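You operate a simulated robot arm through the tools that you are given. There is no shell and no other tool. Be economical: measure what you need, move in short steps, check, and stop when the job is done.

Carry out the task below with a simulated two-armed robot. There is one attempt and no reset: what you move stays moved.

Task
Hold the steel pot on the top of the blue bench steady with one hand, lift the red cone out of it with the other and set it down on the top of the blue bench. Set down upright: red cone.

The check looks at the end state, three seconds after you hand in, the way a careful person would. Anything else that was tipped, shoved, dropped, spilled or broken makes it a failure.

Robot
Two 6-joint arms with two-finger grippers on one trunk, on a base that drives. Base frame: it is fixed to the floor where the robot stands at the start and does not move with it; the origin is under the middle of the robot, x ahead of it, y to its left, z up; the surface under the hand at the start is at about z = 0.78. Units: m, degrees, N and s.
The left shoulder is at the start at [0.07, 0.148, 1.402], the right one opposite. With the tool pointing down near the work surface each hand reaches from about 0.34 to 0.62 m from the robot's upright axis, wherever it stands, measured 20 degrees to its own side. Places, roughly: top of the blue bench [0.6, 0.3, 0.8]. Payload 2.45 kg a hand.
Tool frame (each hand has its own): the origin (TCP) lies between the finger pads and is the grasp point; the fingertips stand 0.03 m ahead of it; z points along the fingers, y is the line along which they close. The gripper opens to 0.106 m. The gripper's body begins 0.079 m behind the TCP.
Orientation is told as [roll, pitch, yaw] about the base's x, y, z axes, in that order, counted from this pose: with the fingers straight down and closing along the base's y, the tool's x points along the base's -x, its y along +y and its z along -z.

Tools
- The arms move only by the tool apply_moves. It takes "left_increments", "right_increments" or both (then of equal length, played together; a hand with none holds still); each is a list of rows, each a list of 3 entries, a list of its own where there are three numbers: the shift along the base's x, y, z in m, then the turn, a rotation vector about the base's x, y, z in degrees, then the finger opening in m, from 0 to 0.106. In form: [[[dx, dy, dz], [rx, ry, rz], grip], ...]. A call has 1 to 10 rows; each row shifts and turns the commanded pose from where the row before left it. Rows are played at 5 a second. More than 0.05 m and 8.6 degrees between two rows, or a gripper value outside its range, and nothing of the call is played. A pose out of reach is approached as far as the arm can. The call stops where the force on the tool passes 40 N (or 10 N more than at its start, if that is more) or the arm is blocked; 0.2 s more then pass. Each finger travels about 0.072 m/s and halts on what it meets, pressing with about 23 N; the grip force reading is that of the motor and also rises with nothing between the fingers. The clock runs only during rows and for 0.2 s after the last one: add rows that do not move to give the fingers time. It gives the time, the measured TCP pose, the force on the tool (base axes), the opening and the grip force at its end, in the units of the frame above (readings bear some noise), with the torque about the TCP (base axes, N m) and any sound that the robot's microphone picked up.
- Cameras (640 x 400 px; columns grow to the right, rows downward): "scene" is now at [0.1094, -0.0056, 1.5994]; the picture's right is [-0.06, -1.00, 0.00], its down [-0.91, 0.05, -0.42] and it looks along [0.42, -0.02, -0.91] (base axes); focal length 272 px, centre (320, 200). "left" rides on the left gripper at [0.076, 0.002, -0.106] in its tool frame; the picture's right is [-0.02, 1.00, 0.00], its down [-0.78, -0.02, -0.62] and it looks along [-0.62, -0.01, 0.78] (tool axes); focal length 247 px, centre (320, 200). "right" rides on the right gripper at [0.076, -0.002, -0.106] in its tool frame; the picture's right is [0.02, 1.00, 0.00], its down [-0.78, 0.02, -0.62] and it looks along [-0.62, 0.01, 0.78] (tool axes); focal length 247 px, centre (320, 200). There is no depth. A picture from a camera that has moved, and an enlarged one, comes with that camera's place and axes in the base frame and with its lens. The place of the scene camera against the robot may be out by one fixed shift of up to 0.012 m in any direction.
- grab_frame(camera): a new picture of that camera. No time passes.
- move_column(by): slides the trunk up (or, below 0, down) by that many m; the arms and the scene camera ride with it, the base frame stays. It gives what a move gives, with no picture.
- drive_base(legs): drives the robot by 1 to 6 legs, each [ahead, left, turn to the left] in m, m and degrees, along the robot's own axes; the way and the turn of a leg run together, so that a leg with both is an arc; at most 1.5 m and 180 degrees a leg. The arms and the cameras ride along, it lands a little off, and it stops where it bumps. It gives what a move gives.
- head_to(pan, tilt): turns the head with the scene camera to pan (to the left, within 86 degrees either way) and tilt (down, from -29 to 69), counted from straight ahead of the robot. It gives what a move gives.
- enlarge(camera, box): a new picture of the part [left, top, right, bottom] of that camera's present view, enlarged. No time passes.
- close_job(): hands the job in; it is judged then, once.

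Go step by step. Nothing tells you exact positions but the pictures and the camera data: compare them with the known pose of the tool, close in by small moves and look again before you grip or let go. The budget is 120 turns and 108 pictures, counting those below and the enlarged ones. Unless the task says otherwise, let go and move clear before handing in, and close with one line.

The tools are called after "Emit:" by a JSON object that holds its "name" and its "arguments". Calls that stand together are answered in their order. apply_moves: Moves the arms, as the interface text tells. Its arguments: {"type":"object","properties":{"left_increments":{"type":"array","items":{"type":"array"}},"right_increments":{"type":"array","items":{"type":"array"}}},"required":[]} The other tools are called the same way: move_column (by) slides the trunk up or down; drive_base (legs) drives the base; head_to (pan, tilt) turns the head that bears the scene camera; grab_frame (camera) takes a picture; enlarge (camera, box) takes an enlarged picture of a part of a camera's view; close_job () hands the job in.

At the start:

```text
t: 0.0
left_eef_pos: [0.4414, 0.1838, 0.9424]
left_tcp_rot: [0.1, 0.0, 0.0]
left_force: [-0.1, 0.6, -1.5]
left_torque: [-0.02, -0.04, 0.0]
left_width: 0.1061
left_grip_force: 0.2
right_eef_pos: [0.4735, -0.2262, 1.0075]
right_tcp_rot: [0.1, 0.0, 0.1]
right_force: [-0.8, 0.6, -0.3]
right_torque: [0.03, 0.02, -0.05]
right_width: 0.106
right_grip_force: 0.0
trunk travel left (down, up): [-0.875, 0.065]
robot x, y, heading: [0.0001, -0.0003, 0.0]
head pan, tilt: [-3.2, 65.3]
```

scene: 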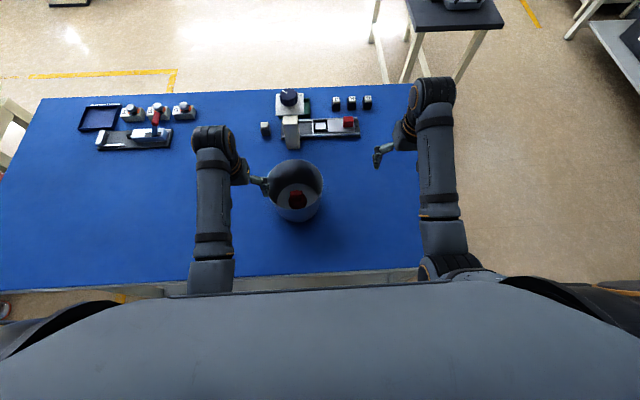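
right: 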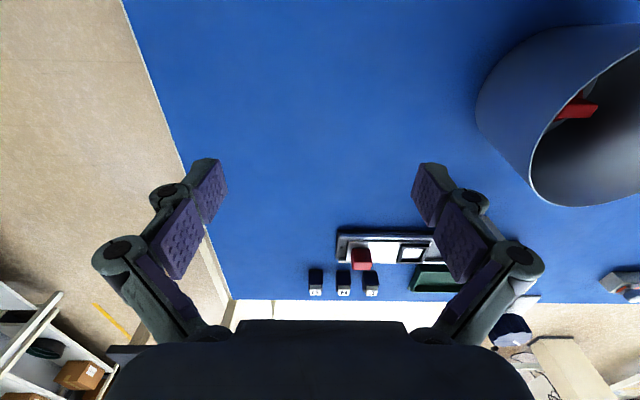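
left: 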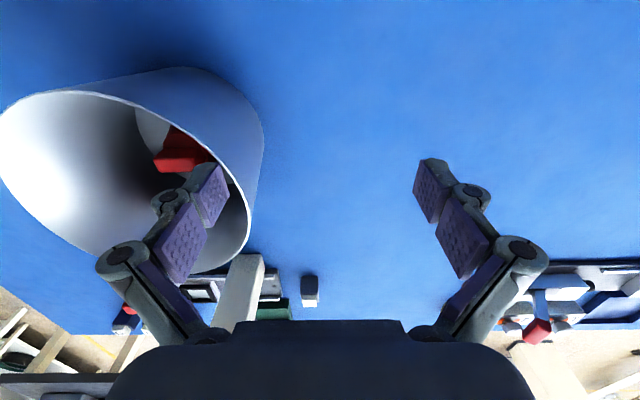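

The pot stands between the hands, a little ahead, with a red piece visible inside it. I'll look closer at it.

Emit:
{"name": "enlarge", "arguments": {"camera": "scene", "box": [240, 140, 368, 230]}}

Emit:
{"name": "enlarge", "arguments": {"camera": "left", "box": [0, 50, 280, 280]}}

Emit:
{"name": "enlarge", "arguments": {"camera": "right", "box": [460, 0, 640, 220]}}

```text
4.44 times, centred on (304, 185) of scene
camera zoom: at [0.1094, -0.0056, 1.5994], right [-0.06, -1.0, 0.0], down [-0.91, 0.05, -0.42], along [0.42, -0.02, -0.91], focal length 1210 px, centre (391, 267)
```

zoom: 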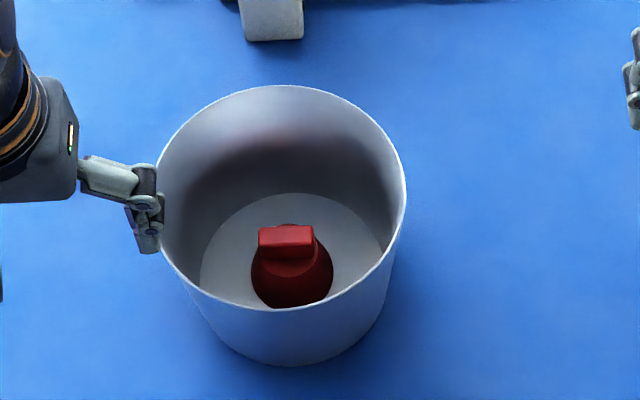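

```text
1.74 times, centred on (140, 165) of left
camera zoom: at [0.364, 0.1852, 1.0472], right [0.02, 1.0, 0.0], down [0.78, -0.02, 0.62], along [0.62, -0.01, -0.78], focal length 430 px, centre (633, 261)
```

zoom: 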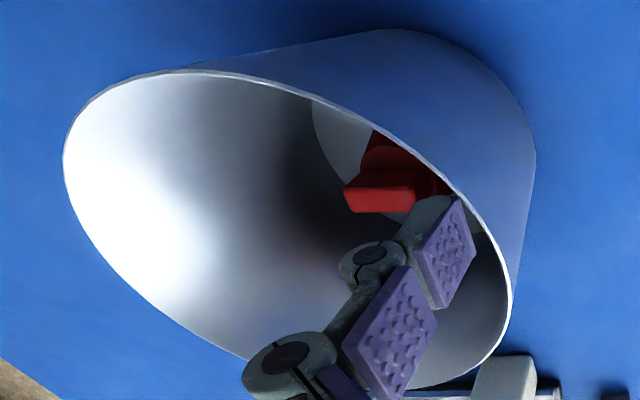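

```text
1.82 times, centred on (550, 110) of right
camera zoom: at [0.3961, -0.2262, 1.1132], right [-0.02, 1.0, 0.0], down [0.78, 0.02, 0.62], along [0.62, 0.01, -0.78], focal length 449 px, centre (-98, 364)
```

zoom: 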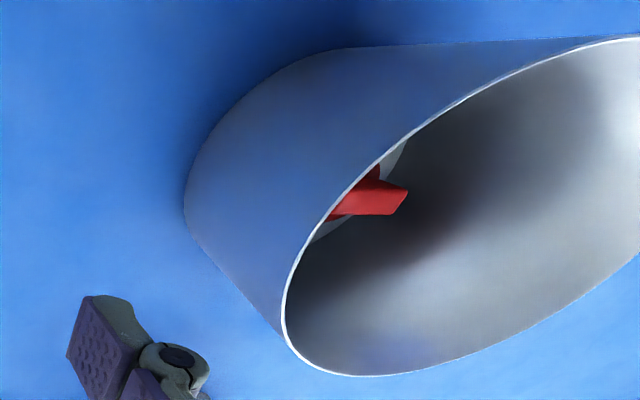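

The rim centre is near (0.484, 0.051) at z≈0.91 with radius ≈0.08. The cone has a grip bar along y, at about (0.477, 0.053, 0.845). The left hand will pinch the +y wall while leaning back, so the two wrists don't meet. First I raise the left hand and tilt it.

Emit:
{"name": "apply_moves", "arguments": {"left_increments": [[[0, 0, 0.04], [0, 0, 0], 0.106], [[0, 0, 0.04], [0, 0, 0], 0.08], [[-0.01, -0.01, 0], [0, -7, 0], 0.06], [[-0.01, -0.01, 0], [0, -7, 0], 0.06], [[0, -0.01, 0], [0, -7, 0], 0.06], [[0, -0.01, 0], [0, -7, 0], 0.06], [[0, -0.013, 0], [0, -7, 0], 0.06], [[0, 0, 0], [0, 0, 0], 0.06]]}}

```text
t: 1.1
left_eef_pos: [0.4306, 0.2255, 1.0109]
left_tcp_rot: [11.8, -17.8, -5.2]
left_force: [-0.4, 0.0, 0.0]
left_torque: [-0.01, 0.01, 0.0]
left_width: 0.0601
left_grip_force: 0.1
left hand out of reach, approached as far as the arm can: row 2, 5
right_eef_pos: [0.4725, -0.2263, 1.0082]
right_tcp_rot: [0.0, 0.0, 0.0]
right_force: [0.6, 0.9, 0.3]
right_torque: [-0.02, -0.02, 0.02]
right_width: 0.1061
right_grip_force: 0.1
trunk travel left (down, up): [-0.875, 0.065]
robot x, y, heading: [-0.0041, 0.0025, -0.2]
head pan, tilt: [-3.2, 65.3]
stopped in row 5 (left hand): the arm was blocked; the commanded pose is now the measured one
```

The left arm ran out of room, folded too close to the body. I'll back the base off a little and raise the trunk.

Emit:
{"name": "move_column", "arguments": {"by": 0.06}}

Emit:
{"name": "drive_base", "arguments": {"legs": [[-0.06, 0, 0]]}}

Emit:
{"name": "grab_frame", "arguments": {"camera": "scene"}}

```text
t: 2.1
left_eef_pos: [0.4324, 0.2239, 1.07]
left_tcp_rot: [11.7, -17.7, -5.1]
left_force: [-0.7, -0.2, -0.3]
left_torque: [0.0, -0.01, -0.01]
left_width: 0.0602
left_grip_force: 0.1
right_eef_pos: [0.4729, -0.224, 1.0661]
right_tcp_rot: [0.1, 0.0, 0.0]
right_force: [-0.9, -0.6, 0.5]
right_torque: [-0.01, -0.05, 0.01]
right_width: 0.1061
right_grip_force: 0.2
trunk travel left (down, up): [-0.935, 0.005]
robot x, y, heading: [-0.001, -0.001, -0.0]
head pan, tilt: [-3.2, 65.3]
```

```text
t: 3.1
left_eef_pos: [0.3795, 0.225, 1.0683]
left_tcp_rot: [11.6, -17.3, -5.2]
left_force: [0.7, 0.4, 0.2]
left_torque: [0.01, 0.07, 0.0]
left_width: 0.06
left_grip_force: 0.1
right_eef_pos: [0.4208, -0.2261, 1.0637]
right_tcp_rot: [0.1, 0.5, 0.0]
right_force: [1.5, -0.4, -0.1]
right_torque: [-0.02, 0.09, 0.03]
right_width: 0.1059
right_grip_force: 0.1
trunk travel left (down, up): [-0.935, 0.005]
robot x, y, heading: [-0.058, -0.0023, 0.1]
head pan, tilt: [-3.2, 65.3]
```

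```text
101 pictures are left
camera scene: at [0.0614, -0.0057, 1.6585], right [-0.06, -1.0, 0.0], down [-0.91, 0.05, -0.41], along [0.41, -0.02, -0.91], focal length 272 px, centre (320, 200)
```

scene: 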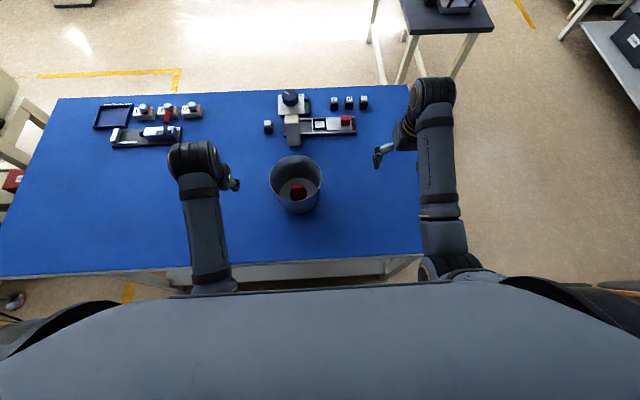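

Now I move the left hand forward and down, and straighten its roll and yaw.

Emit:
{"name": "apply_moves", "arguments": {"left_increments": [[[0.03, -0.01, -0.03], [-4, 0, 2], 0.06], [[0.03, -0.01, -0.03], [-4, 0, 2], 0.06], [[0.0, -0.01, 0], [-4, -2, 1], 0.06], [[0, -0.01, 0], [0, -5, 0], 0.06], [[0, -0.01, 0], [0, -5, 0], 0.06], [[0, 0, 0], [0, 0, 0], 0.06]]}}

```text
t: 4.5
left_eef_pos: [0.4332, 0.1765, 1.0116]
left_tcp_rot: [-1.9, -29.9, 4.1]
left_force: [-0.5, 0.1, 0.4]
left_torque: [0.01, -0.03, -0.01]
left_width: 0.0599
left_grip_force: 0.0
right_eef_pos: [0.4129, -0.2248, 1.0681]
right_tcp_rot: [0.0, 0.0, 0.1]
right_force: [0.4, 0.5, -0.4]
right_torque: [-0.01, -0.03, -0.01]
right_width: 0.106
right_grip_force: 0.1
trunk travel left (down, up): [-0.935, 0.005]
robot x, y, heading: [-0.0593, 0.0002, 0.0]
head pan, tilt: [-3.2, 65.3]
```

The tilt works. Next I go above the +y rim and look.

Emit:
{"name": "apply_moves", "arguments": {"left_increments": [[[0.02, -0.015, 0], [2, 0, -4], 0.05], [[0.02, -0.015, 0], [0, 0, 0], 0.05], [[0, -0.015, -0.025], [0, 0, 0], 0.05], [[0, 0, -0.02], [0, 0, 0], 0.05], [[0, 0, 0], [0, 0, 0], 0.05]]}}

Emit:
{"name": "grab_frame", "arguments": {"camera": "left"}}

Emit:
{"name": "enlarge", "arguments": {"camera": "scene", "box": [220, 120, 380, 230]}}

```text
t: 5.9
left_eef_pos: [0.4668, 0.1658, 0.9558]
left_tcp_rot: [5.2, -29.0, -3.4]
left_force: [-0.2, 0.1, -0.3]
left_torque: [-0.03, -0.01, 0.0]
left_width: 0.05
left_grip_force: 0.1
right_eef_pos: [0.4133, -0.2264, 1.0676]
right_tcp_rot: [0.0, 0.0, -0.2]
right_force: [0.2, -0.2, 0.5]
right_torque: [-0.03, -0.01, -0.06]
right_width: 0.106
right_grip_force: 0.1
trunk travel left (down, up): [-0.935, 0.005]
robot x, y, heading: [-0.0601, 0.0027, 0.1]
head pan, tilt: [-3.2, 65.3]
stopped in row 5 (left hand): the arm was blocked; the commanded pose is now the measured one
```

```text
100 pictures are left
camera left: at [0.3471, 0.1643, 1.0105], right [0.03, 1.0, 0.09], down [0.38, -0.1, 0.92], along [0.93, 0.0, -0.38], focal length 247 px, centre (320, 200)
```

left: 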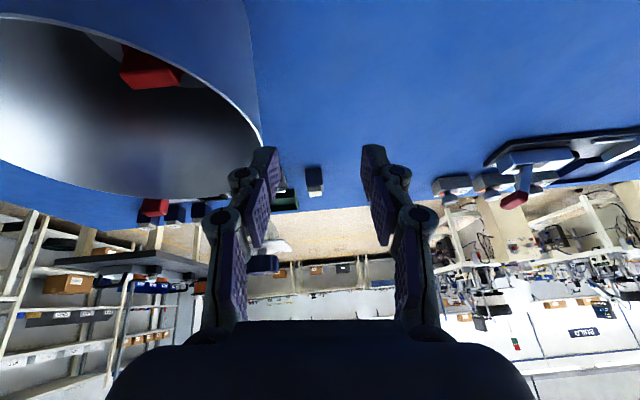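

```text
3.64 times, centred on (300, 175) of scene
camera zoom: at [0.0502, -0.0055, 1.6594], right [-0.06, -1.0, 0.0], down [-0.91, 0.05, -0.42], along [0.42, -0.02, -0.91], focal length 990 px, centre (393, 291)
```

zoom: 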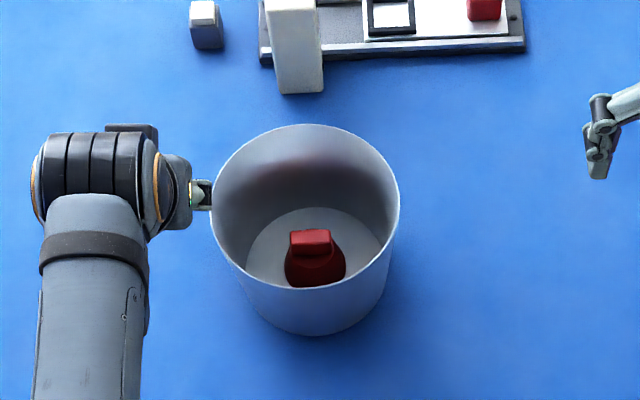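

The left arm is blocked again when it crosses inward, though it gets further the farther out it reaches. The pot hasn't moved. I'll lift slightly, back off another 5 cm and try again.

Emit:
{"name": "apply_moves", "arguments": {"left_increments": [[[0, 0.01, 0.03], [0, 0, 0], 0.05], [[0, 0.0, 0.02], [0, 0, 0], 0.05]]}}

Emit:
{"name": "drive_base", "arguments": {"legs": [[-0.05, 0, 0]]}}

Emit:
{"name": "apply_moves", "arguments": {"left_increments": [[[0.03, 0, 0], [-3, 0, 2], 0.05], [[0.02, 0, 0], [-2, 0, 1], 0.05], [[0, -0.01, 0], [0, 0, 0], 0.05], [[0, -0.01, 0], [0, 0, 0], 0.05], [[0, -0.01, 0], [0, 0, 0], 0.05], [[0, -0.01, 0], [0, 0, 0], 0.05], [[0, 0, 0], [0, 0, 0], 0.05]]}}

```text
t: 6.5
left_eef_pos: [0.4659, 0.1768, 1.0057]
left_tcp_rot: [5.3, -29.2, -3.4]
left_force: [-0.4, -0.2, 0.3]
left_torque: [0.03, 0.03, 0.01]
left_width: 0.0498
left_grip_force: 0.0
right_eef_pos: [0.4136, -0.2263, 1.0668]
right_tcp_rot: [0.0, 0.0, 0.0]
right_force: [-0.2, -0.4, -0.3]
right_torque: [-0.01, -0.03, -0.02]
right_width: 0.1059
right_grip_force: 0.0
trunk travel left (down, up): [-0.935, 0.005]
robot x, y, heading: [-0.0588, 0.0003, -0.1]
head pan, tilt: [-3.2, 65.3]
```

```text
t: 7.4
left_eef_pos: [0.4248, 0.1758, 1.001]
left_tcp_rot: [5.3, -28.7, -3.5]
left_force: [1.2, -0.2, -0.4]
left_torque: [0.06, 0.08, 0.03]
left_width: 0.05
left_grip_force: 0.0
right_eef_pos: [0.3721, -0.2256, 1.063]
right_tcp_rot: [0.0, 0.4, 0.0]
right_force: [-0.3, 0.2, 0.5]
right_torque: [-0.01, 0.09, -0.01]
right_width: 0.1059
right_grip_force: 0.0
trunk travel left (down, up): [-0.935, 0.005]
robot x, y, heading: [-0.1082, 0.0023, 0.0]
head pan, tilt: [-3.2, 65.3]
```

```text
t: 9.2
left_eef_pos: [0.469, 0.1622, 1.002]
left_tcp_rot: [2.9, -29.1, 1.3]
left_force: [0.1, -0.7, 0.2]
left_torque: [-0.01, 0.01, 0.03]
left_width: 0.0496
left_grip_force: 0.0
right_eef_pos: [0.3658, -0.226, 1.0662]
right_tcp_rot: [-0.1, -0.1, -0.1]
right_force: [-0.2, -0.3, 0.0]
right_torque: [-0.03, 0.01, -0.05]
right_width: 0.1061
right_grip_force: 0.0
trunk travel left (down, up): [-0.935, 0.005]
robot x, y, heading: [-0.1081, -0.0042, -0.1]
head pan, tilt: [-3.2, 65.3]
stopped in row 7 (left hand): the arm was blocked; the commanded pose is now the measured one
```

Still blocked at about y=0.16, so I need to see what is in the way.

Emit:
{"name": "grab_frame", "arguments": {"camera": "scene"}}

Emit:
{"name": "grab_frame", "arguments": {"camera": "right"}}

```text
98 pictures are left
camera scene: at [0.0032, -0.0054, 1.6593], right [-0.06, -1.0, 0.0], down [-0.91, 0.05, -0.42], along [0.42, -0.02, -0.91], focal length 272 px, centre (320, 200)
```

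scene: 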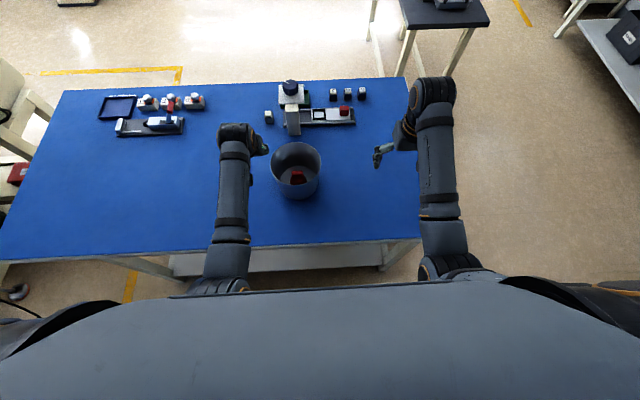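

```text
97 pictures are left
camera right: at [0.2899, -0.2262, 1.173], right [-0.02, 1.0, 0.0], down [0.78, 0.02, 0.62], along [0.62, 0.01, -0.78], focal length 247 px, centre (320, 200)
```

right: 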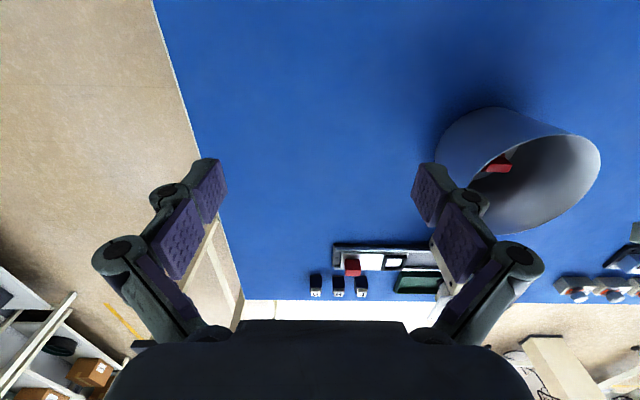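

The elbow seems to meet the torso when the hand crosses in. I'll turn the left hand −45° about the vertical, so it reaches diagonally away from its shoulder and pinches the far-left part of the rim near (0.541, 0.108).

Emit:
{"name": "apply_moves", "arguments": {"left_increments": [[[0.01, 0.005, 0], [0, 0, -7.5], 0.05], [[0.012, 0.005, 0], [0, 0, -7.5], 0.05], [[0.012, 0, 0], [0, 0, -7.5], 0.05], [[0.012, -0.01, 0], [0, 0, -7.5], 0.05], [[0.012, -0.01, 0], [0, 0, -7.5], 0.05], [[0.012, -0.01, 0], [0, 0, -7.5], 0.05], [[0, -0.01, 0], [0, 0, 0], 0.05], [[0, -0.01, 0], [0, 0, 0], 0.05], [[0, 0, 0], [0, 0, 0], 0.05]]}}

Emit:
{"name": "grab_frame", "arguments": {"camera": "left"}}

Emit:
{"name": "grab_frame", "arguments": {"camera": "scene"}}

```text
t: 11.2
left_eef_pos: [0.5401, 0.1208, 1.0023]
left_tcp_rot: [2.5, -29.2, -43.7]
left_force: [0.4, -0.1, 0.0]
left_torque: [-0.02, 0.01, 0.0]
left_width: 0.05
left_grip_force: 0.1
right_eef_pos: [0.3665, -0.225, 1.067]
right_tcp_rot: [0.0, 0.0, 0.1]
right_force: [0.1, 0.2, -0.5]
right_torque: [0.01, 0.01, 0.01]
right_width: 0.1062
right_grip_force: 0.1
trunk travel left (down, up): [-0.935, 0.005]
robot x, y, heading: [-0.106, 0.0002, 0.2]
head pan, tilt: [-3.2, 65.3]
```

```text
96 pictures are left
camera left: at [0.4502, 0.2005, 1.0565], right [0.69, 0.72, 0.05], down [0.25, -0.3, 0.92], along [0.68, -0.62, -0.38], focal length 247 px, centre (320, 200)
```

left: 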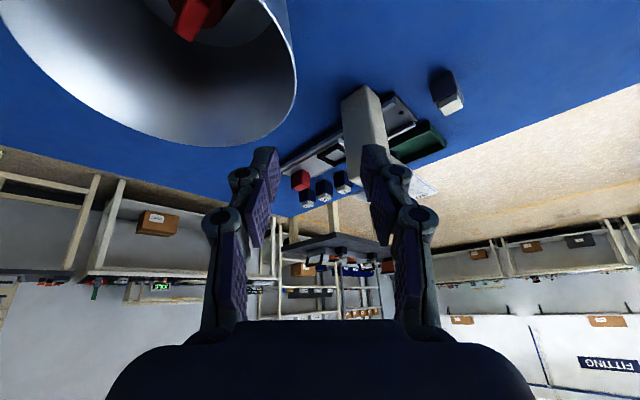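

```text
95 pictures are left
camera scene: at [0.0026, -0.0051, 1.6593], right [-0.06, -1.0, 0.0], down [-0.91, 0.05, -0.42], along [0.42, -0.02, -0.91], focal length 272 px, centre (320, 200)
```

scene: 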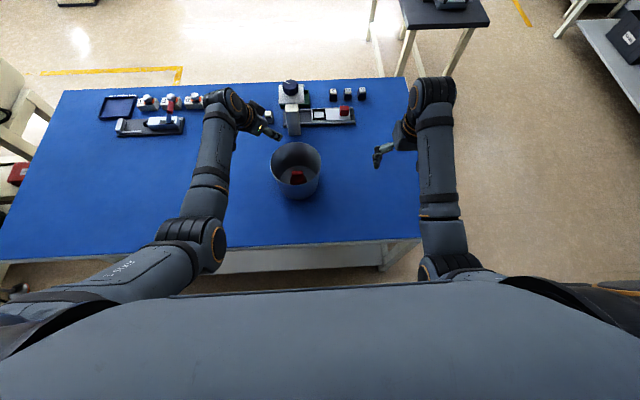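

The reach is good now. Triangulating from the left camera confirms the rim (centre ≈(0.484, 0.051), r≈0.08, z≈0.91). I'll centre over the wall, level the closing axis and descend part way.

Emit:
{"name": "apply_moves", "arguments": {"left_increments": [[[-0.006, -0.007, 0], [-2, 2, 0], 0.05], [[0, 0, -0.025], [0, 0, 0], 0.05], [[0, 0, -0.025], [0, 0, 0], 0.05], [[0, 0, 0], [0, 0, 0], 0.05]]}}

Emit:
{"name": "grab_frame", "arguments": {"camera": "left"}}

Emit:
{"name": "enlarge", "arguments": {"camera": "scene", "box": [220, 90, 380, 210]}}

```text
t: 12.2
left_eef_pos: [0.5318, 0.1126, 0.9529]
left_tcp_rot: [-0.6, -29.1, -42.1]
left_force: [-0.2, 0.3, 0.4]
left_torque: [0.02, 0.03, -0.01]
left_width: 0.0502
left_grip_force: 0.0
right_eef_pos: [0.3654, -0.2257, 1.0673]
right_tcp_rot: [0.0, 0.0, 0.0]
right_force: [0.1, -0.1, 0.1]
right_torque: [-0.02, 0.03, 0.0]
right_width: 0.1061
right_grip_force: 0.1
trunk travel left (down, up): [-0.935, 0.005]
robot x, y, heading: [-0.1118, 0.0006, 0.3]
head pan, tilt: [-3.2, 65.3]
```

```text
94 pictures are left
camera left: at [0.4447, 0.194, 1.0076], right [0.69, 0.73, 0.0], down [0.28, -0.26, 0.92], along [0.67, -0.64, -0.38], focal length 247 px, centre (320, 200)
```

left: 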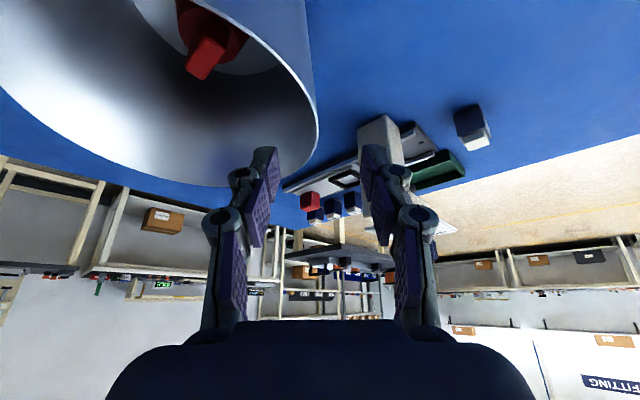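

```text
3.33 times, centred on (300, 150) of scene
camera zoom: at [0.0016, -0.0058, 1.6594], right [-0.06, -1.0, 0.0], down [-0.91, 0.05, -0.42], along [0.42, -0.02, -0.91], focal length 908 px, centre (387, 367)
```

zoom: 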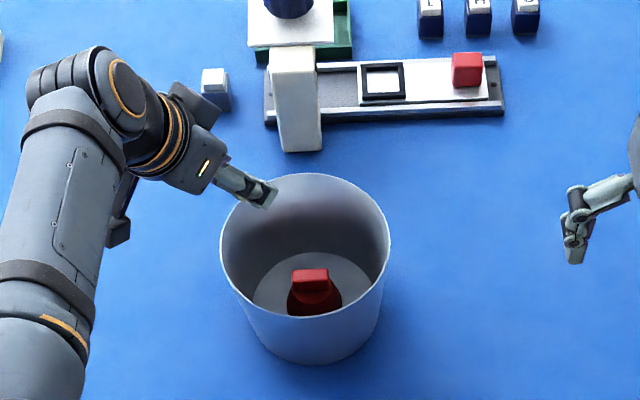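

The wall sits almost midway between the fingers. I go down over the rim, then close gently.

Emit:
{"name": "apply_moves", "arguments": {"left_increments": [[[-0.002, -0.002, -0.01], [0, 0, 0], 0.05], [[0, 0, -0.015], [0, 0, 0], 0.05], [[0, 0, -0.015], [0, 0, 0], 0.05], [[0, 0, -0.01], [0, 0, 0], 0.05], [[0, 0, 0], [0, 0, 0], 0.05]]}}

Emit:
{"name": "grab_frame", "arguments": {"camera": "left"}}

Emit:
{"name": "enlarge", "arguments": {"camera": "scene", "box": [220, 90, 380, 210]}}

```text
t: 13.4
left_eef_pos: [0.5312, 0.1122, 0.9014]
left_tcp_rot: [-0.5, -29.0, -42.1]
left_force: [0.9, 0.0, -0.4]
left_torque: [0.01, -0.02, 0.0]
left_width: 0.0501
left_grip_force: 0.0
right_eef_pos: [0.3649, -0.2242, 1.0669]
right_tcp_rot: [0.0, 0.2, 0.0]
right_force: [0.0, -0.6, -0.7]
right_torque: [0.0, 0.04, -0.01]
right_width: 0.1059
right_grip_force: 0.0
trunk travel left (down, up): [-0.935, 0.005]
robot x, y, heading: [-0.1056, 0.0008, -0.3]
head pan, tilt: [-3.2, 65.3]
```

```text
92 pictures are left
camera left: at [0.4438, 0.1936, 0.9565], right [0.69, 0.73, 0.0], down [0.28, -0.26, 0.92], along [0.67, -0.64, -0.38], focal length 247 px, centre (320, 200)
```

left: 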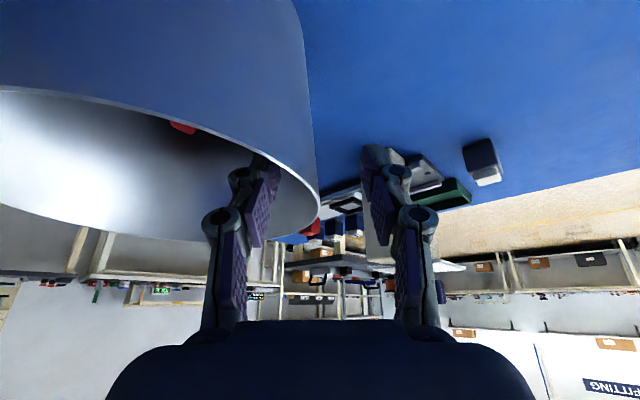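

```text
3.33 times, centred on (300, 150) of scene
camera zoom: at [0.0018, -0.0056, 1.6594], right [-0.06, -1.0, 0.0], down [-0.91, 0.05, -0.42], along [0.42, -0.02, -0.91], focal length 908 px, centre (387, 367)
```

zoom: 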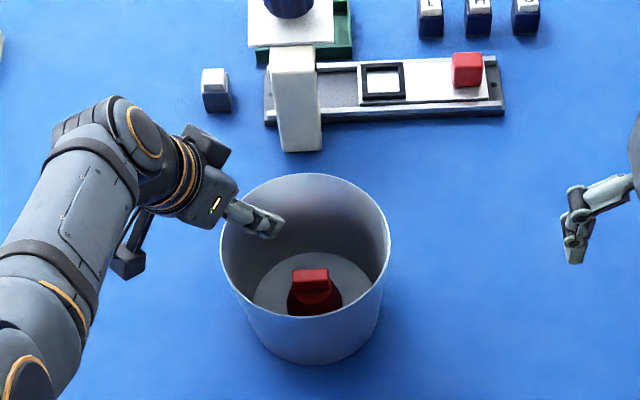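

The wall is centred between the fingers with the tips inside and outside. I close in steps.

Emit:
{"name": "apply_moves", "arguments": {"left_increments": [[[0, 0, 0], [0, 0, 0], 0.03], [[0, 0, 0], [0, 0, 0], 0.015], [[0, 0, 0], [0, 0, 0], 0.006], [[0, 0, 0], [0, 0, 0], 0.0], [[0, 0, 0], [0, 0, 0], 0.0]]}}

Emit:
{"name": "grab_frame", "arguments": {"camera": "left"}}

Emit:
{"name": "enlarge", "arguments": {"camera": "scene", "box": [220, 90, 380, 210]}}

```text
t: 14.6
left_eef_pos: [0.5304, 0.1126, 0.9009]
left_tcp_rot: [-0.6, -29.1, -42.1]
left_force: [0.2, -0.6, 0.0]
left_torque: [-0.19, -0.15, -0.07]
left_width: 0.006
left_grip_force: 23.1
right_eef_pos: [0.365, -0.2249, 1.0671]
right_tcp_rot: [0.1, 0.0, 0.1]
right_force: [-0.1, 0.3, 0.1]
right_torque: [0.04, -0.04, 0.03]
right_width: 0.1058
right_grip_force: 0.1
trunk travel left (down, up): [-0.935, 0.005]
robot x, y, heading: [-0.1038, 0.0007, -0.4]
head pan, tilt: [-3.2, 65.3]
```

```text
90 pictures are left
camera left: at [0.444, 0.1938, 0.9565], right [0.69, 0.73, 0.0], down [0.28, -0.26, 0.92], along [0.67, -0.64, -0.38], focal length 247 px, centre (320, 200)
```

left: 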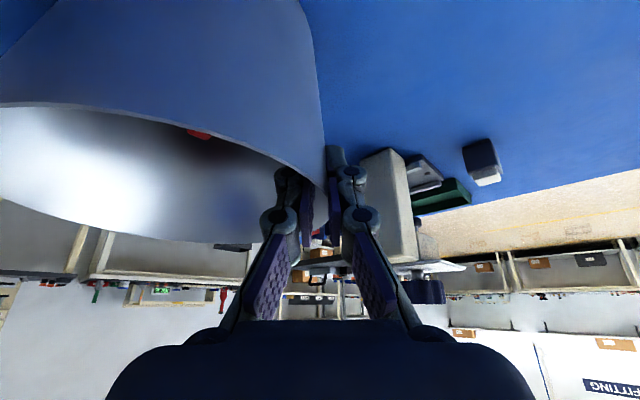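

```text
3.33 times, centred on (300, 150) of scene
camera zoom: at [0.0022, -0.0055, 1.6593], right [-0.06, -1.0, 0.0], down [-0.91, 0.05, -0.42], along [0.42, -0.02, -0.91], focal length 908 px, centre (387, 367)
```

zoom: 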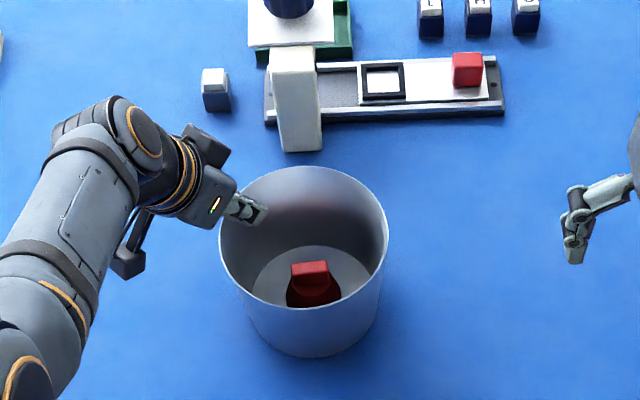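

The pinch holds (23 N). Closing drew the pot about 6 mm in +x, still upright with the cone standing inside. Now I bring the right hand over, turned 90° so it closes along x across the bar.

Emit:
{"name": "apply_moves", "arguments": {"right_increments": [[[0.01, 0.01, 0], [0, 0, 8], 0.08], [[0.01, 0.01, 0], [0, 0, 8], 0.07], [[0.01, 0.01, 0], [0, 0, 8], 0.06], [[0.01, 0.01, 0], [0, 0, 8], 0.06], [[0.01, 0.01, 0], [0, 0, 8], 0.06], [[0.01, 0.01, 0], [0, 0, 8], 0.06], [[0.01, 0.01, 0], [0, 0, 8], 0.06], [[0.01, 0.01, 0], [0, 0, 8], 0.06], [[0.01, 0.01, 0], [0, 0, 8], 0.06], [[0.01, 0.01, 0], [0, 0, 8], 0.06]]}}

Emit:
{"name": "apply_moves", "arguments": {"right_increments": [[[0.01, 0.01, 0], [0, 0, 8], 0.06], [[0.01, 0.01, 0], [0, 0, 2], 0.06], [[0, 0.0, 0], [8, 0, 0], 0.06], [[0.0, 0.0, 0], [7, 0, 0], 0.06], [[0, 0, 0], [0, 0, 0], 0.06]]}}

Emit:
{"name": "grab_frame", "arguments": {"camera": "right"}}

Emit:
{"name": "grab_frame", "arguments": {"camera": "scene"}}

```text
t: 16.8
left_eef_pos: [0.5313, 0.1119, 0.9021]
left_tcp_rot: [-0.6, -29.0, -42.2]
left_force: [-0.5, 2.2, 1.1]
left_torque: [0.02, 0.33, -0.14]
left_width: 0.006
left_grip_force: 23.5
right_eef_pos: [0.4662, -0.1265, 1.066]
right_tcp_rot: [0.0, 0.0, 80.2]
right_force: [0.7, 0.3, 0.2]
right_torque: [-0.03, 0.02, 0.02]
right_width: 0.06
right_grip_force: 0.1
trunk travel left (down, up): [-0.935, 0.005]
robot x, y, heading: [-0.1039, 0.0015, 0.0]
head pan, tilt: [-3.2, 65.3]
```

```text
t: 18.0
left_eef_pos: [0.5314, 0.1129, 0.9014]
left_tcp_rot: [-0.7, -29.1, -42.1]
left_force: [0.2, 0.2, 1.3]
left_torque: [0.03, 0.24, -0.09]
left_width: 0.006
left_grip_force: 23.0
right_eef_pos: [0.4853, -0.1057, 1.0661]
right_tcp_rot: [0.0, -15.1, 89.9]
right_force: [-0.2, 0.9, 0.3]
right_torque: [0.03, 0.02, 0.02]
right_width: 0.0602
right_grip_force: 0.1
trunk travel left (down, up): [-0.935, 0.005]
robot x, y, heading: [-0.1064, -0.0025, 0.1]
head pan, tilt: [-3.2, 65.3]
```

```text
88 pictures are left
camera right: at [0.4873, -0.2059, 1.1491], right [-1.0, -0.02, -0.01], down [-0.02, 0.59, 0.8], along [-0.01, 0.8, -0.59], focal length 247 px, centre (320, 200)
```

right: 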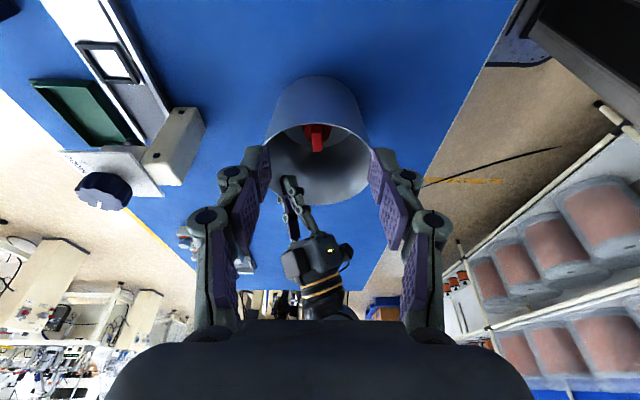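

```text
87 pictures are left
camera scene: at [0.0021, -0.005, 1.6594], right [-0.06, -1.0, 0.0], down [-0.91, 0.05, -0.42], along [0.42, -0.02, -0.91], focal length 272 px, centre (320, 200)
```

scene: 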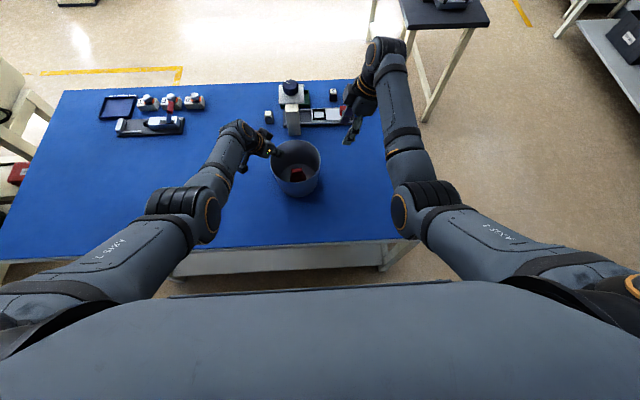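

The right arm reaches well this way. I'll move it closer over the pot at height and look at the cone.

Emit:
{"name": "apply_moves", "arguments": {"right_increments": [[[0.002, 0.03, 0], [0, 0, 0], 0.06], [[0.002, 0.03, 0], [0, 0, 0], 0.06], [[0, 0.03, 0], [0, 0, 0], 0.06], [[0, 0.02, 0], [0, 0, 0], 0.06], [[0, 0, 0], [0, 0, 0], 0.06]]}}

Emit:
{"name": "grab_frame", "arguments": {"camera": "right"}}

Emit:
{"name": "enlarge", "arguments": {"camera": "right", "box": [260, 20, 380, 140]}}

Emit:
{"name": "enlarge", "arguments": {"camera": "scene", "box": [240, 100, 380, 205]}}

```text
t: 19.2
left_eef_pos: [0.5313, 0.1131, 0.9025]
left_tcp_rot: [-0.6, -29.0, -42.0]
left_force: [-0.6, -0.1, -0.1]
left_torque: [-0.24, -0.13, -0.04]
left_width: 0.0058
left_grip_force: 23.0
right_eef_pos: [0.4915, 0.0048, 1.0669]
right_tcp_rot: [-0.1, -15.0, 90.0]
right_force: [0.0, 1.1, -0.4]
right_torque: [0.03, -0.03, 0.02]
right_width: 0.0602
right_grip_force: 0.0
trunk travel left (down, up): [-0.935, 0.005]
robot x, y, heading: [-0.1091, -0.0005, 0.1]
head pan, tilt: [-3.2, 65.3]
```

```text
86 pictures are left
camera right: at [0.4928, -0.0954, 1.1501], right [-1.0, -0.02, -0.01], down [-0.02, 0.59, 0.8], along [-0.01, 0.8, -0.6], focal length 247 px, centre (320, 200)
```

right: 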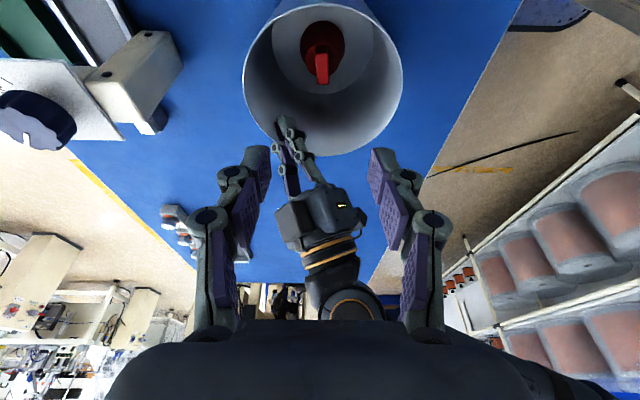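

```text
3.33 times, centred on (320, 80) of right
camera zoom: at [0.4928, -0.0954, 1.1501], right [-1.0, -0.02, -0.01], down [-0.02, 0.59, 0.8], along [-0.01, 0.8, -0.6], focal length 823 px, centre (320, 600)
```

zoom: 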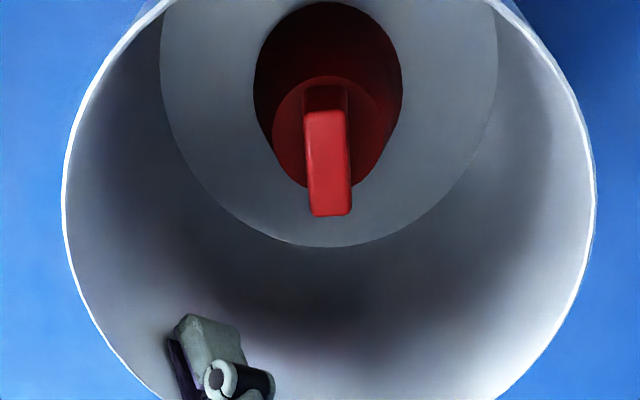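

```text
3.81 times, centred on (310, 152) of scene
camera zoom: at [0.0021, -0.0059, 1.6594], right [-0.06, -1.0, 0.0], down [-0.91, 0.05, -0.42], along [0.42, -0.02, -0.91], focal length 1037 px, centre (358, 381)
```

zoom: 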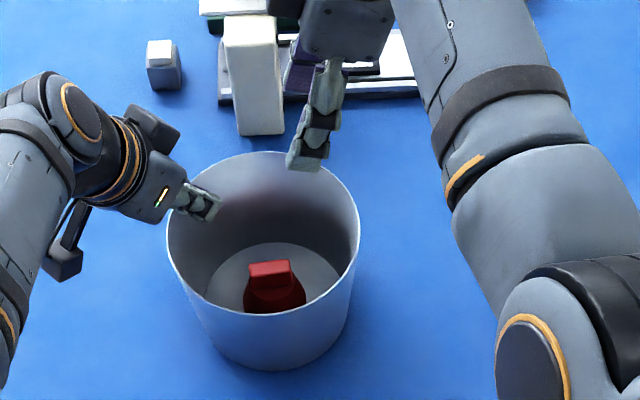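

The cone is a truncated cone with a raised bar, about 36 mm long along y and turned ≈4°. Its top is near z≈0.845. I align to it and descend part way.

Emit:
{"name": "apply_moves", "arguments": {"right_increments": [[[-0.001, 0.02, 0], [0, 0, 4], 0.05], [[-0.001, 0.019, -0.03], [0, 0, 0], 0.05], [[0, 0, -0.04], [0, 0, 0], 0.05], [[0, 0, -0.04], [0, 0, 0], 0.05], [[0, 0, -0.02], [0, 0, 0], 0.05], [[0, 0, 0], [0, 0, 0], 0.05]]}}

Emit:
{"name": "grab_frame", "arguments": {"camera": "right"}}

Emit:
{"name": "enlarge", "arguments": {"camera": "scene", "box": [240, 100, 380, 205]}}

Emit:
{"name": "grab_frame", "arguments": {"camera": "left"}}

```text
t: 20.6
left_eef_pos: [0.5312, 0.1133, 0.9008]
left_tcp_rot: [-0.6, -29.1, -42.1]
left_force: [0.1, 1.8, 1.6]
left_torque: [0.11, 0.29, -0.1]
left_width: 0.0059
left_grip_force: 22.9
right_eef_pos: [0.4732, 0.0272, 0.9532]
right_tcp_rot: [0.0, -15.0, 93.9]
right_force: [-0.3, -0.3, -0.2]
right_torque: [-0.01, -0.03, -0.03]
right_width: 0.05
right_grip_force: 0.1
right hand out of reach, approached as far as the arm can: row 4, 5
trunk travel left (down, up): [-0.935, 0.005]
robot x, y, heading: [-0.1065, -0.0046, -0.4]
head pan, tilt: [-3.2, 65.3]
```

```text
83 pictures are left
camera right: at [0.4814, -0.0732, 1.0372], right [-1.0, -0.09, -0.01], down [-0.06, 0.59, 0.8], along [-0.07, 0.8, -0.6], focal length 247 px, centre (320, 200)
```

right: 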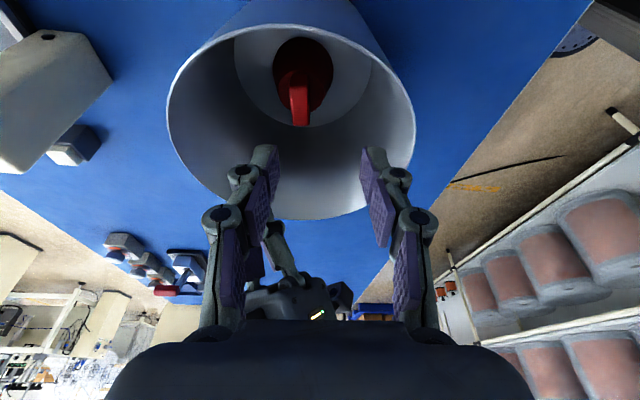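

```text
3.81 times, centred on (310, 152) of scene
camera zoom: at [0.0021, -0.005, 1.6594], right [-0.06, -1.0, 0.0], down [-0.91, 0.05, -0.42], along [0.42, -0.02, -0.91], focal length 1037 px, centre (358, 381)
```

zoom: 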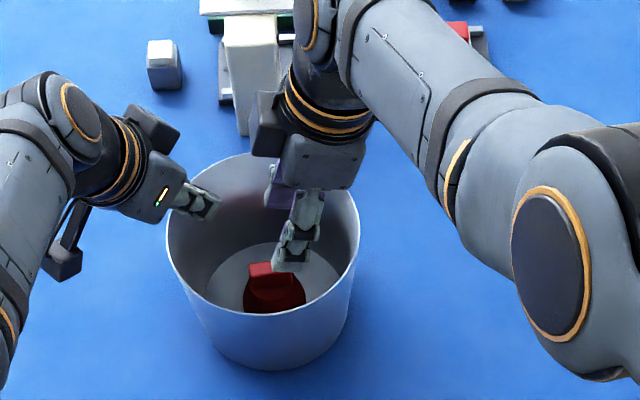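

```text
81 pictures are left
camera left: at [0.444, 0.1942, 0.9565], right [0.69, 0.73, 0.0], down [0.28, -0.26, 0.92], along [0.67, -0.64, -0.38], focal length 247 px, centre (320, 200)
```

left: 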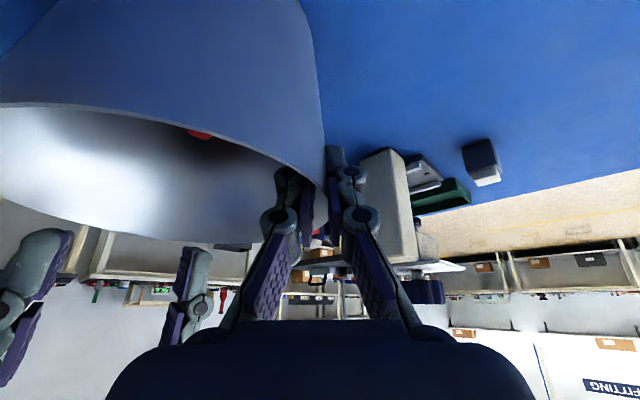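

The right arm runs out of reach going lower, and I can't drive while holding the pot. So I'll raise the right hand, release the pot, lift the left hand clear, move the robot closer and lower, then pinch again.

Emit:
{"name": "apply_moves", "arguments": {"right_increments": [[[0, 0, 0.04], [0, 0, 0], 0.05], [[0, -0.02, 0.04], [0, 0, 0], 0.05], [[0, -0.04, 0.04], [0, 0, 0], 0.05], [[-0.02, -0.04, 0.02], [0, 0, 0], 0.05], [[-0.02, -0.04, 0.02], [0, 0, 0], 0.05]]}}

Emit:
{"name": "apply_moves", "arguments": {"left_increments": [[[0, 0, 0], [0, 0, 0], 0.015], [[0, 0, 0], [0, 0, 0], 0.03], [[0, 0, 0], [0, 0, 0], 0.045], [[0, 0, 0], [0, 0, 0], 0.05], [[0, 0, 0.02], [0, 0, 0], 0.05], [[0, 0, 0.03], [0, 0, 0], 0.05], [[0, 0, 0.04], [0, 0, 0], 0.05], [[0, 0, 0.04], [0, 0, 0], 0.05], [[0, 0, 0.04], [0, 0, 0], 0.05]]}}

Emit:
{"name": "grab_frame", "arguments": {"camera": "scene"}}

```text
refused: row 3 steps farther than a row can; nothing moved
```

```text
t: 22.6
left_eef_pos: [0.5312, 0.1133, 1.0738]
left_tcp_rot: [-0.6, -29.1, -42.1]
left_force: [0.6, 0.1, -0.9]
left_torque: [-0.03, 0.0, -0.01]
left_width: 0.0503
left_grip_force: 0.1
right_eef_pos: [0.4725, 0.0263, 0.9549]
right_tcp_rot: [-0.1, -15.0, 94.0]
right_force: [0.2, 0.2, 0.5]
right_torque: [0.0, 0.0, -0.04]
right_width: 0.05
right_grip_force: 0.1
trunk travel left (down, up): [-0.935, 0.005]
robot x, y, heading: [-0.1075, 0.0006, 0.1]
head pan, tilt: [-3.2, 65.3]
```

```text
80 pictures are left
camera scene: at [0.0016, -0.0058, 1.6594], right [-0.06, -1.0, 0.0], down [-0.91, 0.05, -0.42], along [0.42, -0.02, -0.91], focal length 272 px, centre (320, 200)
```

scene: 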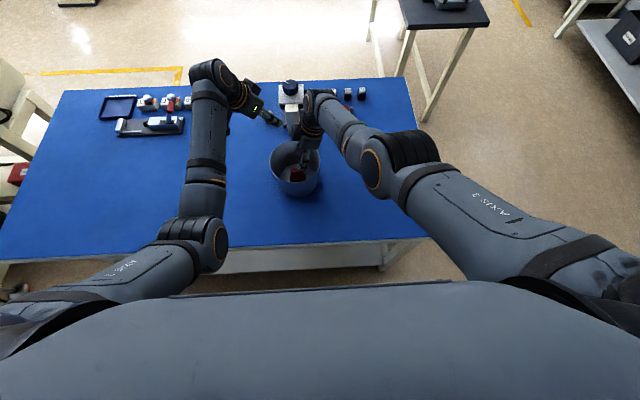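

The left hand is clear; the right retreat was refused, so I redo it with smaller rows.

Emit:
{"name": "apply_moves", "arguments": {"right_increments": [[[0, 0, 0.04], [0, 0, 0], 0.05], [[0, -0.01, 0.04], [0, 0, 0], 0.05], [[0, -0.03, 0.03], [0, 0, 0], 0.05], [[-0.02, -0.04, 0.01], [0, 0, 0], 0.05], [[-0.03, -0.03, 0.0], [0, 0, 0], 0.05], [[-0.02, -0.03, 0.0], [0, 0, 0], 0.05]]}}

Emit:
{"name": "move_column", "arguments": {"by": -0.06}}

Emit:
{"name": "drive_base", "arguments": {"legs": [[0.06, 0, 0]]}}

Emit:
{"name": "grab_frame", "arguments": {"camera": "scene"}}

Emit:
{"name": "grab_frame", "arguments": {"camera": "left"}}

```text
t: 24.0
left_eef_pos: [0.53, 0.1124, 1.0741]
left_tcp_rot: [-0.6, -29.0, -42.1]
left_force: [-0.4, -1.3, 0.3]
left_torque: [0.03, 0.03, 0.03]
left_width: 0.0498
left_grip_force: 0.0
right_eef_pos: [0.4018, -0.1138, 1.0742]
right_tcp_rot: [0.0, -15.2, 94.2]
right_force: [-0.7, -0.2, 0.7]
right_torque: [0.03, 0.0, -0.03]
right_width: 0.0501
right_grip_force: 0.1
trunk travel left (down, up): [-0.935, 0.005]
robot x, y, heading: [-0.1096, 0.0007, -0.2]
head pan, tilt: [-3.2, 65.3]
```

```text
t: 25.0
left_eef_pos: [0.5312, 0.114, 1.012]
left_tcp_rot: [-0.5, -29.1, -42.0]
left_force: [0.5, 0.1, 0.2]
left_torque: [-0.02, 0.0, -0.01]
left_width: 0.0501
left_grip_force: 0.1
right_eef_pos: [0.4025, -0.1132, 1.0163]
right_tcp_rot: [0.1, -15.0, 94.0]
right_force: [0.1, -0.7, -0.1]
right_torque: [0.01, 0.03, -0.01]
right_width: 0.0499
right_grip_force: 0.0
trunk travel left (down, up): [-0.875, 0.065]
robot x, y, heading: [-0.1063, 0.0005, -0.1]
head pan, tilt: [-3.2, 65.3]
```

```text
t: 26.0
left_eef_pos: [0.5853, 0.1141, 1.0148]
left_tcp_rot: [-0.5, -29.3, -42.2]
left_force: [0.5, 0.3, -0.6]
left_torque: [0.01, -0.07, 0.0]
left_width: 0.0502
left_grip_force: 0.0
right_eef_pos: [0.457, -0.1125, 1.0172]
right_tcp_rot: [-0.2, -15.0, 94.1]
right_force: [0.3, 0.0, -0.1]
right_torque: [-0.02, -0.06, -0.01]
right_width: 0.0499
right_grip_force: 0.1
trunk travel left (down, up): [-0.875, 0.065]
robot x, y, heading: [-0.0485, 0.0015, 0.0]
head pan, tilt: [-3.2, 65.3]
```

```text
79 pictures are left
camera scene: at [0.0529, -0.0054, 1.6001], right [-0.05, -1.0, 0.0], down [-0.9, 0.05, -0.42], along [0.42, -0.02, -0.91], focal length 272 px, centre (320, 200)
```

scene: 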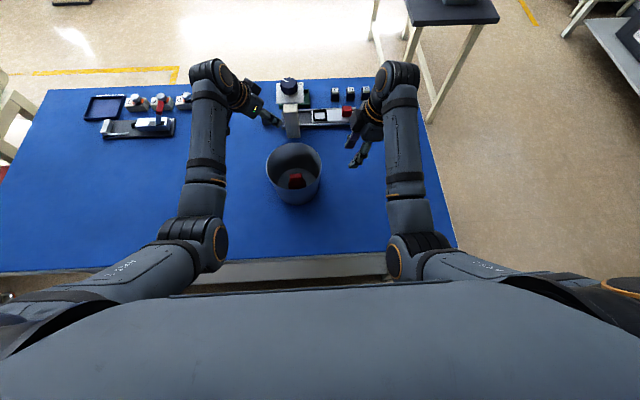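

```text
78 pictures are left
camera left: at [0.4977, 0.1949, 1.0708], right [0.69, 0.73, 0.0], down [0.27, -0.26, 0.93], along [0.67, -0.64, -0.38], focal length 247 px, centre (320, 200)
```

left: 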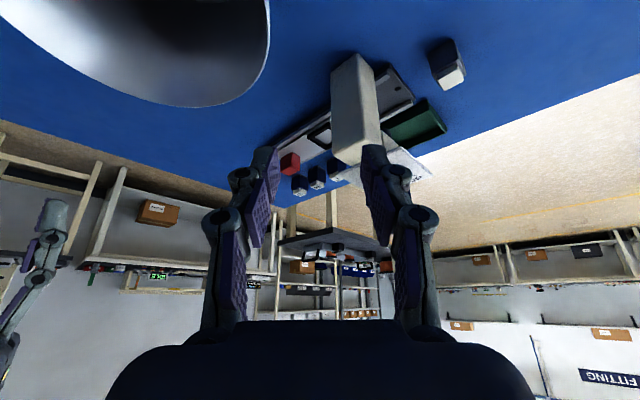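

Before pinching again, I check that the right hand can now reach low enough.

Emit:
{"name": "apply_moves", "arguments": {"right_increments": [[[0.016, 0.04, 0], [0, 0, 0], 0.05], [[0.016, 0.04, 0], [0, 0, 0], 0.05], [[0, 0.04, 0], [0, 0, 0], 0.05], [[0, 0.03, -0.03], [0, 0, 0], 0.05], [[0, 0.006, -0.04], [0, 0, 0], 0.05], [[0, 0.0, -0.03], [0, 0, 0], 0.05], [[0, 0, 0], [0, 0, 0], 0.05]]}}

Emit:
{"name": "grab_frame", "arguments": {"camera": "right"}}

Emit:
{"name": "enlarge", "arguments": {"camera": "scene", "box": [240, 100, 380, 215]}}

```text
t: 26.9
left_eef_pos: [0.5908, 0.1139, 1.0121]
left_tcp_rot: [-0.6, -29.0, -42.2]
left_force: [-0.2, 0.6, 0.1]
left_torque: [0.0, 0.02, -0.01]
left_width: 0.0501
left_grip_force: 0.1
right_eef_pos: [0.5109, -0.0695, 0.9756]
right_tcp_rot: [0.4, -8.0, 90.0]
right_force: [-0.1, -1.3, -0.5]
right_torque: [-0.02, 0.0, -0.02]
right_width: 0.0499
right_grip_force: 0.1
right hand out of reach, approached as far as the arm can: row 4
trunk travel left (down, up): [-0.875, 0.065]
robot x, y, heading: [-0.0486, 0.003, 0.0]
head pan, tilt: [-3.2, 65.3]
stopped in row 4 (right hand): the arm was blocked; the commanded pose is now the measured one
```

```text
77 pictures are left
camera right: at [0.513, -0.1581, 1.0706], right [-1.0, -0.02, 0.0], down [-0.01, 0.69, 0.72], along [-0.02, 0.72, -0.69], focal length 247 px, centre (320, 200)
```

right: 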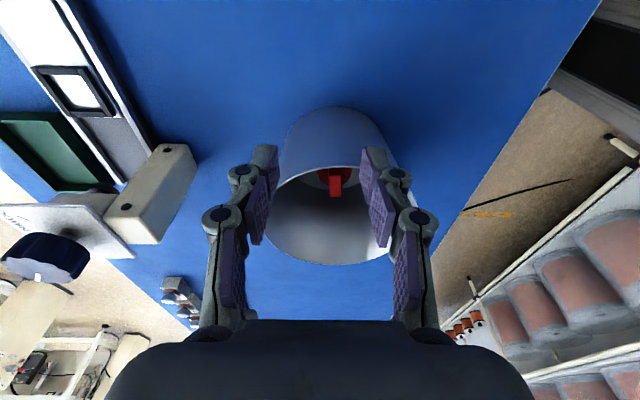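

```text
3.48 times, centred on (310, 158) of scene
camera zoom: at [0.0625, -0.0048, 1.5993], right [-0.06, -1.0, 0.0], down [-0.91, 0.05, -0.42], along [0.42, -0.02, -0.91], focal length 947 px, centre (355, 348)
```

zoom: 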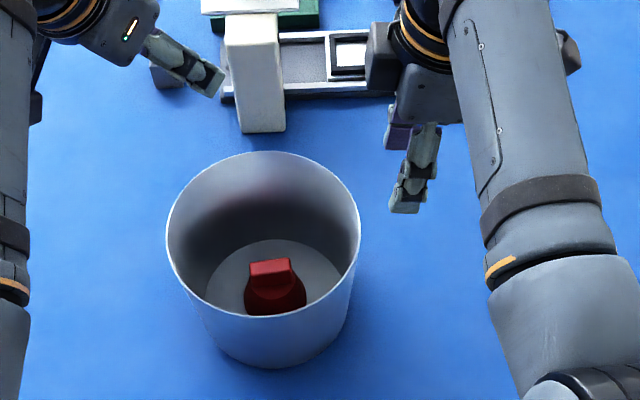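

Now the right arm is too folded when it crosses the middle. Moving the base left (+y) by about 6 cm puts the pot closer to the right arm's own side. The left arm has room to spare with its diagonal reach.

Emit:
{"name": "apply_moves", "arguments": {"right_increments": [[[0, -0.03, 0.02], [0, 0, 0], 0.05], [[-0.01, -0.03, 0.02], [4, 0, 2], 0.05], [[-0.01, -0.02, 0], [3, 0, 2], 0.05]]}}

Emit:
{"name": "drive_base", "arguments": {"legs": [[-0.015, 0.06, 0]]}}

Emit:
{"name": "grab_frame", "arguments": {"camera": "scene"}}

```text
t: 27.7
left_eef_pos: [0.5899, 0.1127, 1.0134]
left_tcp_rot: [-0.6, -29.0, -42.1]
left_force: [0.1, 0.6, -0.3]
left_torque: [0.01, -0.02, 0.03]
left_width: 0.05
left_grip_force: 0.1
right_eef_pos: [0.4867, -0.1476, 1.0167]
right_tcp_rot: [0.1, -15.2, 94.1]
right_force: [-0.4, 0.7, 0.7]
right_torque: [0.03, -0.01, 0.01]
right_width: 0.05
right_grip_force: 0.2
trunk travel left (down, up): [-0.875, 0.065]
robot x, y, heading: [-0.0455, 0.0029, 0.1]
head pan, tilt: [-3.2, 65.3]
```

```text
t: 28.7
left_eef_pos: [0.5764, 0.1673, 1.0129]
left_tcp_rot: [-0.5, -28.7, -42.3]
left_force: [-0.1, -0.4, 0.4]
left_torque: [0.02, 0.05, 0.02]
left_width: 0.05
left_grip_force: 0.0
right_eef_pos: [0.4743, -0.092, 1.0141]
right_tcp_rot: [0.3, -15.5, 93.9]
right_force: [0.9, -0.5, -0.1]
right_torque: [0.07, 0.01, -0.01]
right_width: 0.0499
right_grip_force: 0.1
trunk travel left (down, up): [-0.875, 0.065]
robot x, y, heading: [-0.0617, 0.057, -0.1]
head pan, tilt: [-3.2, 65.3]
```

```text
75 pictures are left
camera scene: at [0.0485, 0.0464, 1.5991], right [-0.06, -1.0, 0.0], down [-0.91, 0.05, -0.42], along [0.42, -0.02, -0.91], focal length 272 px, centre (320, 200)
```

scene: 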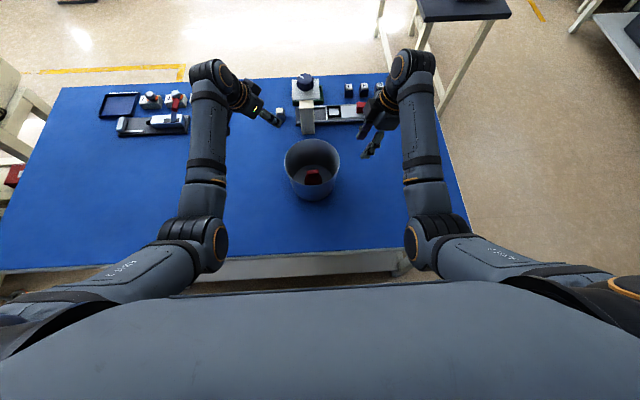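

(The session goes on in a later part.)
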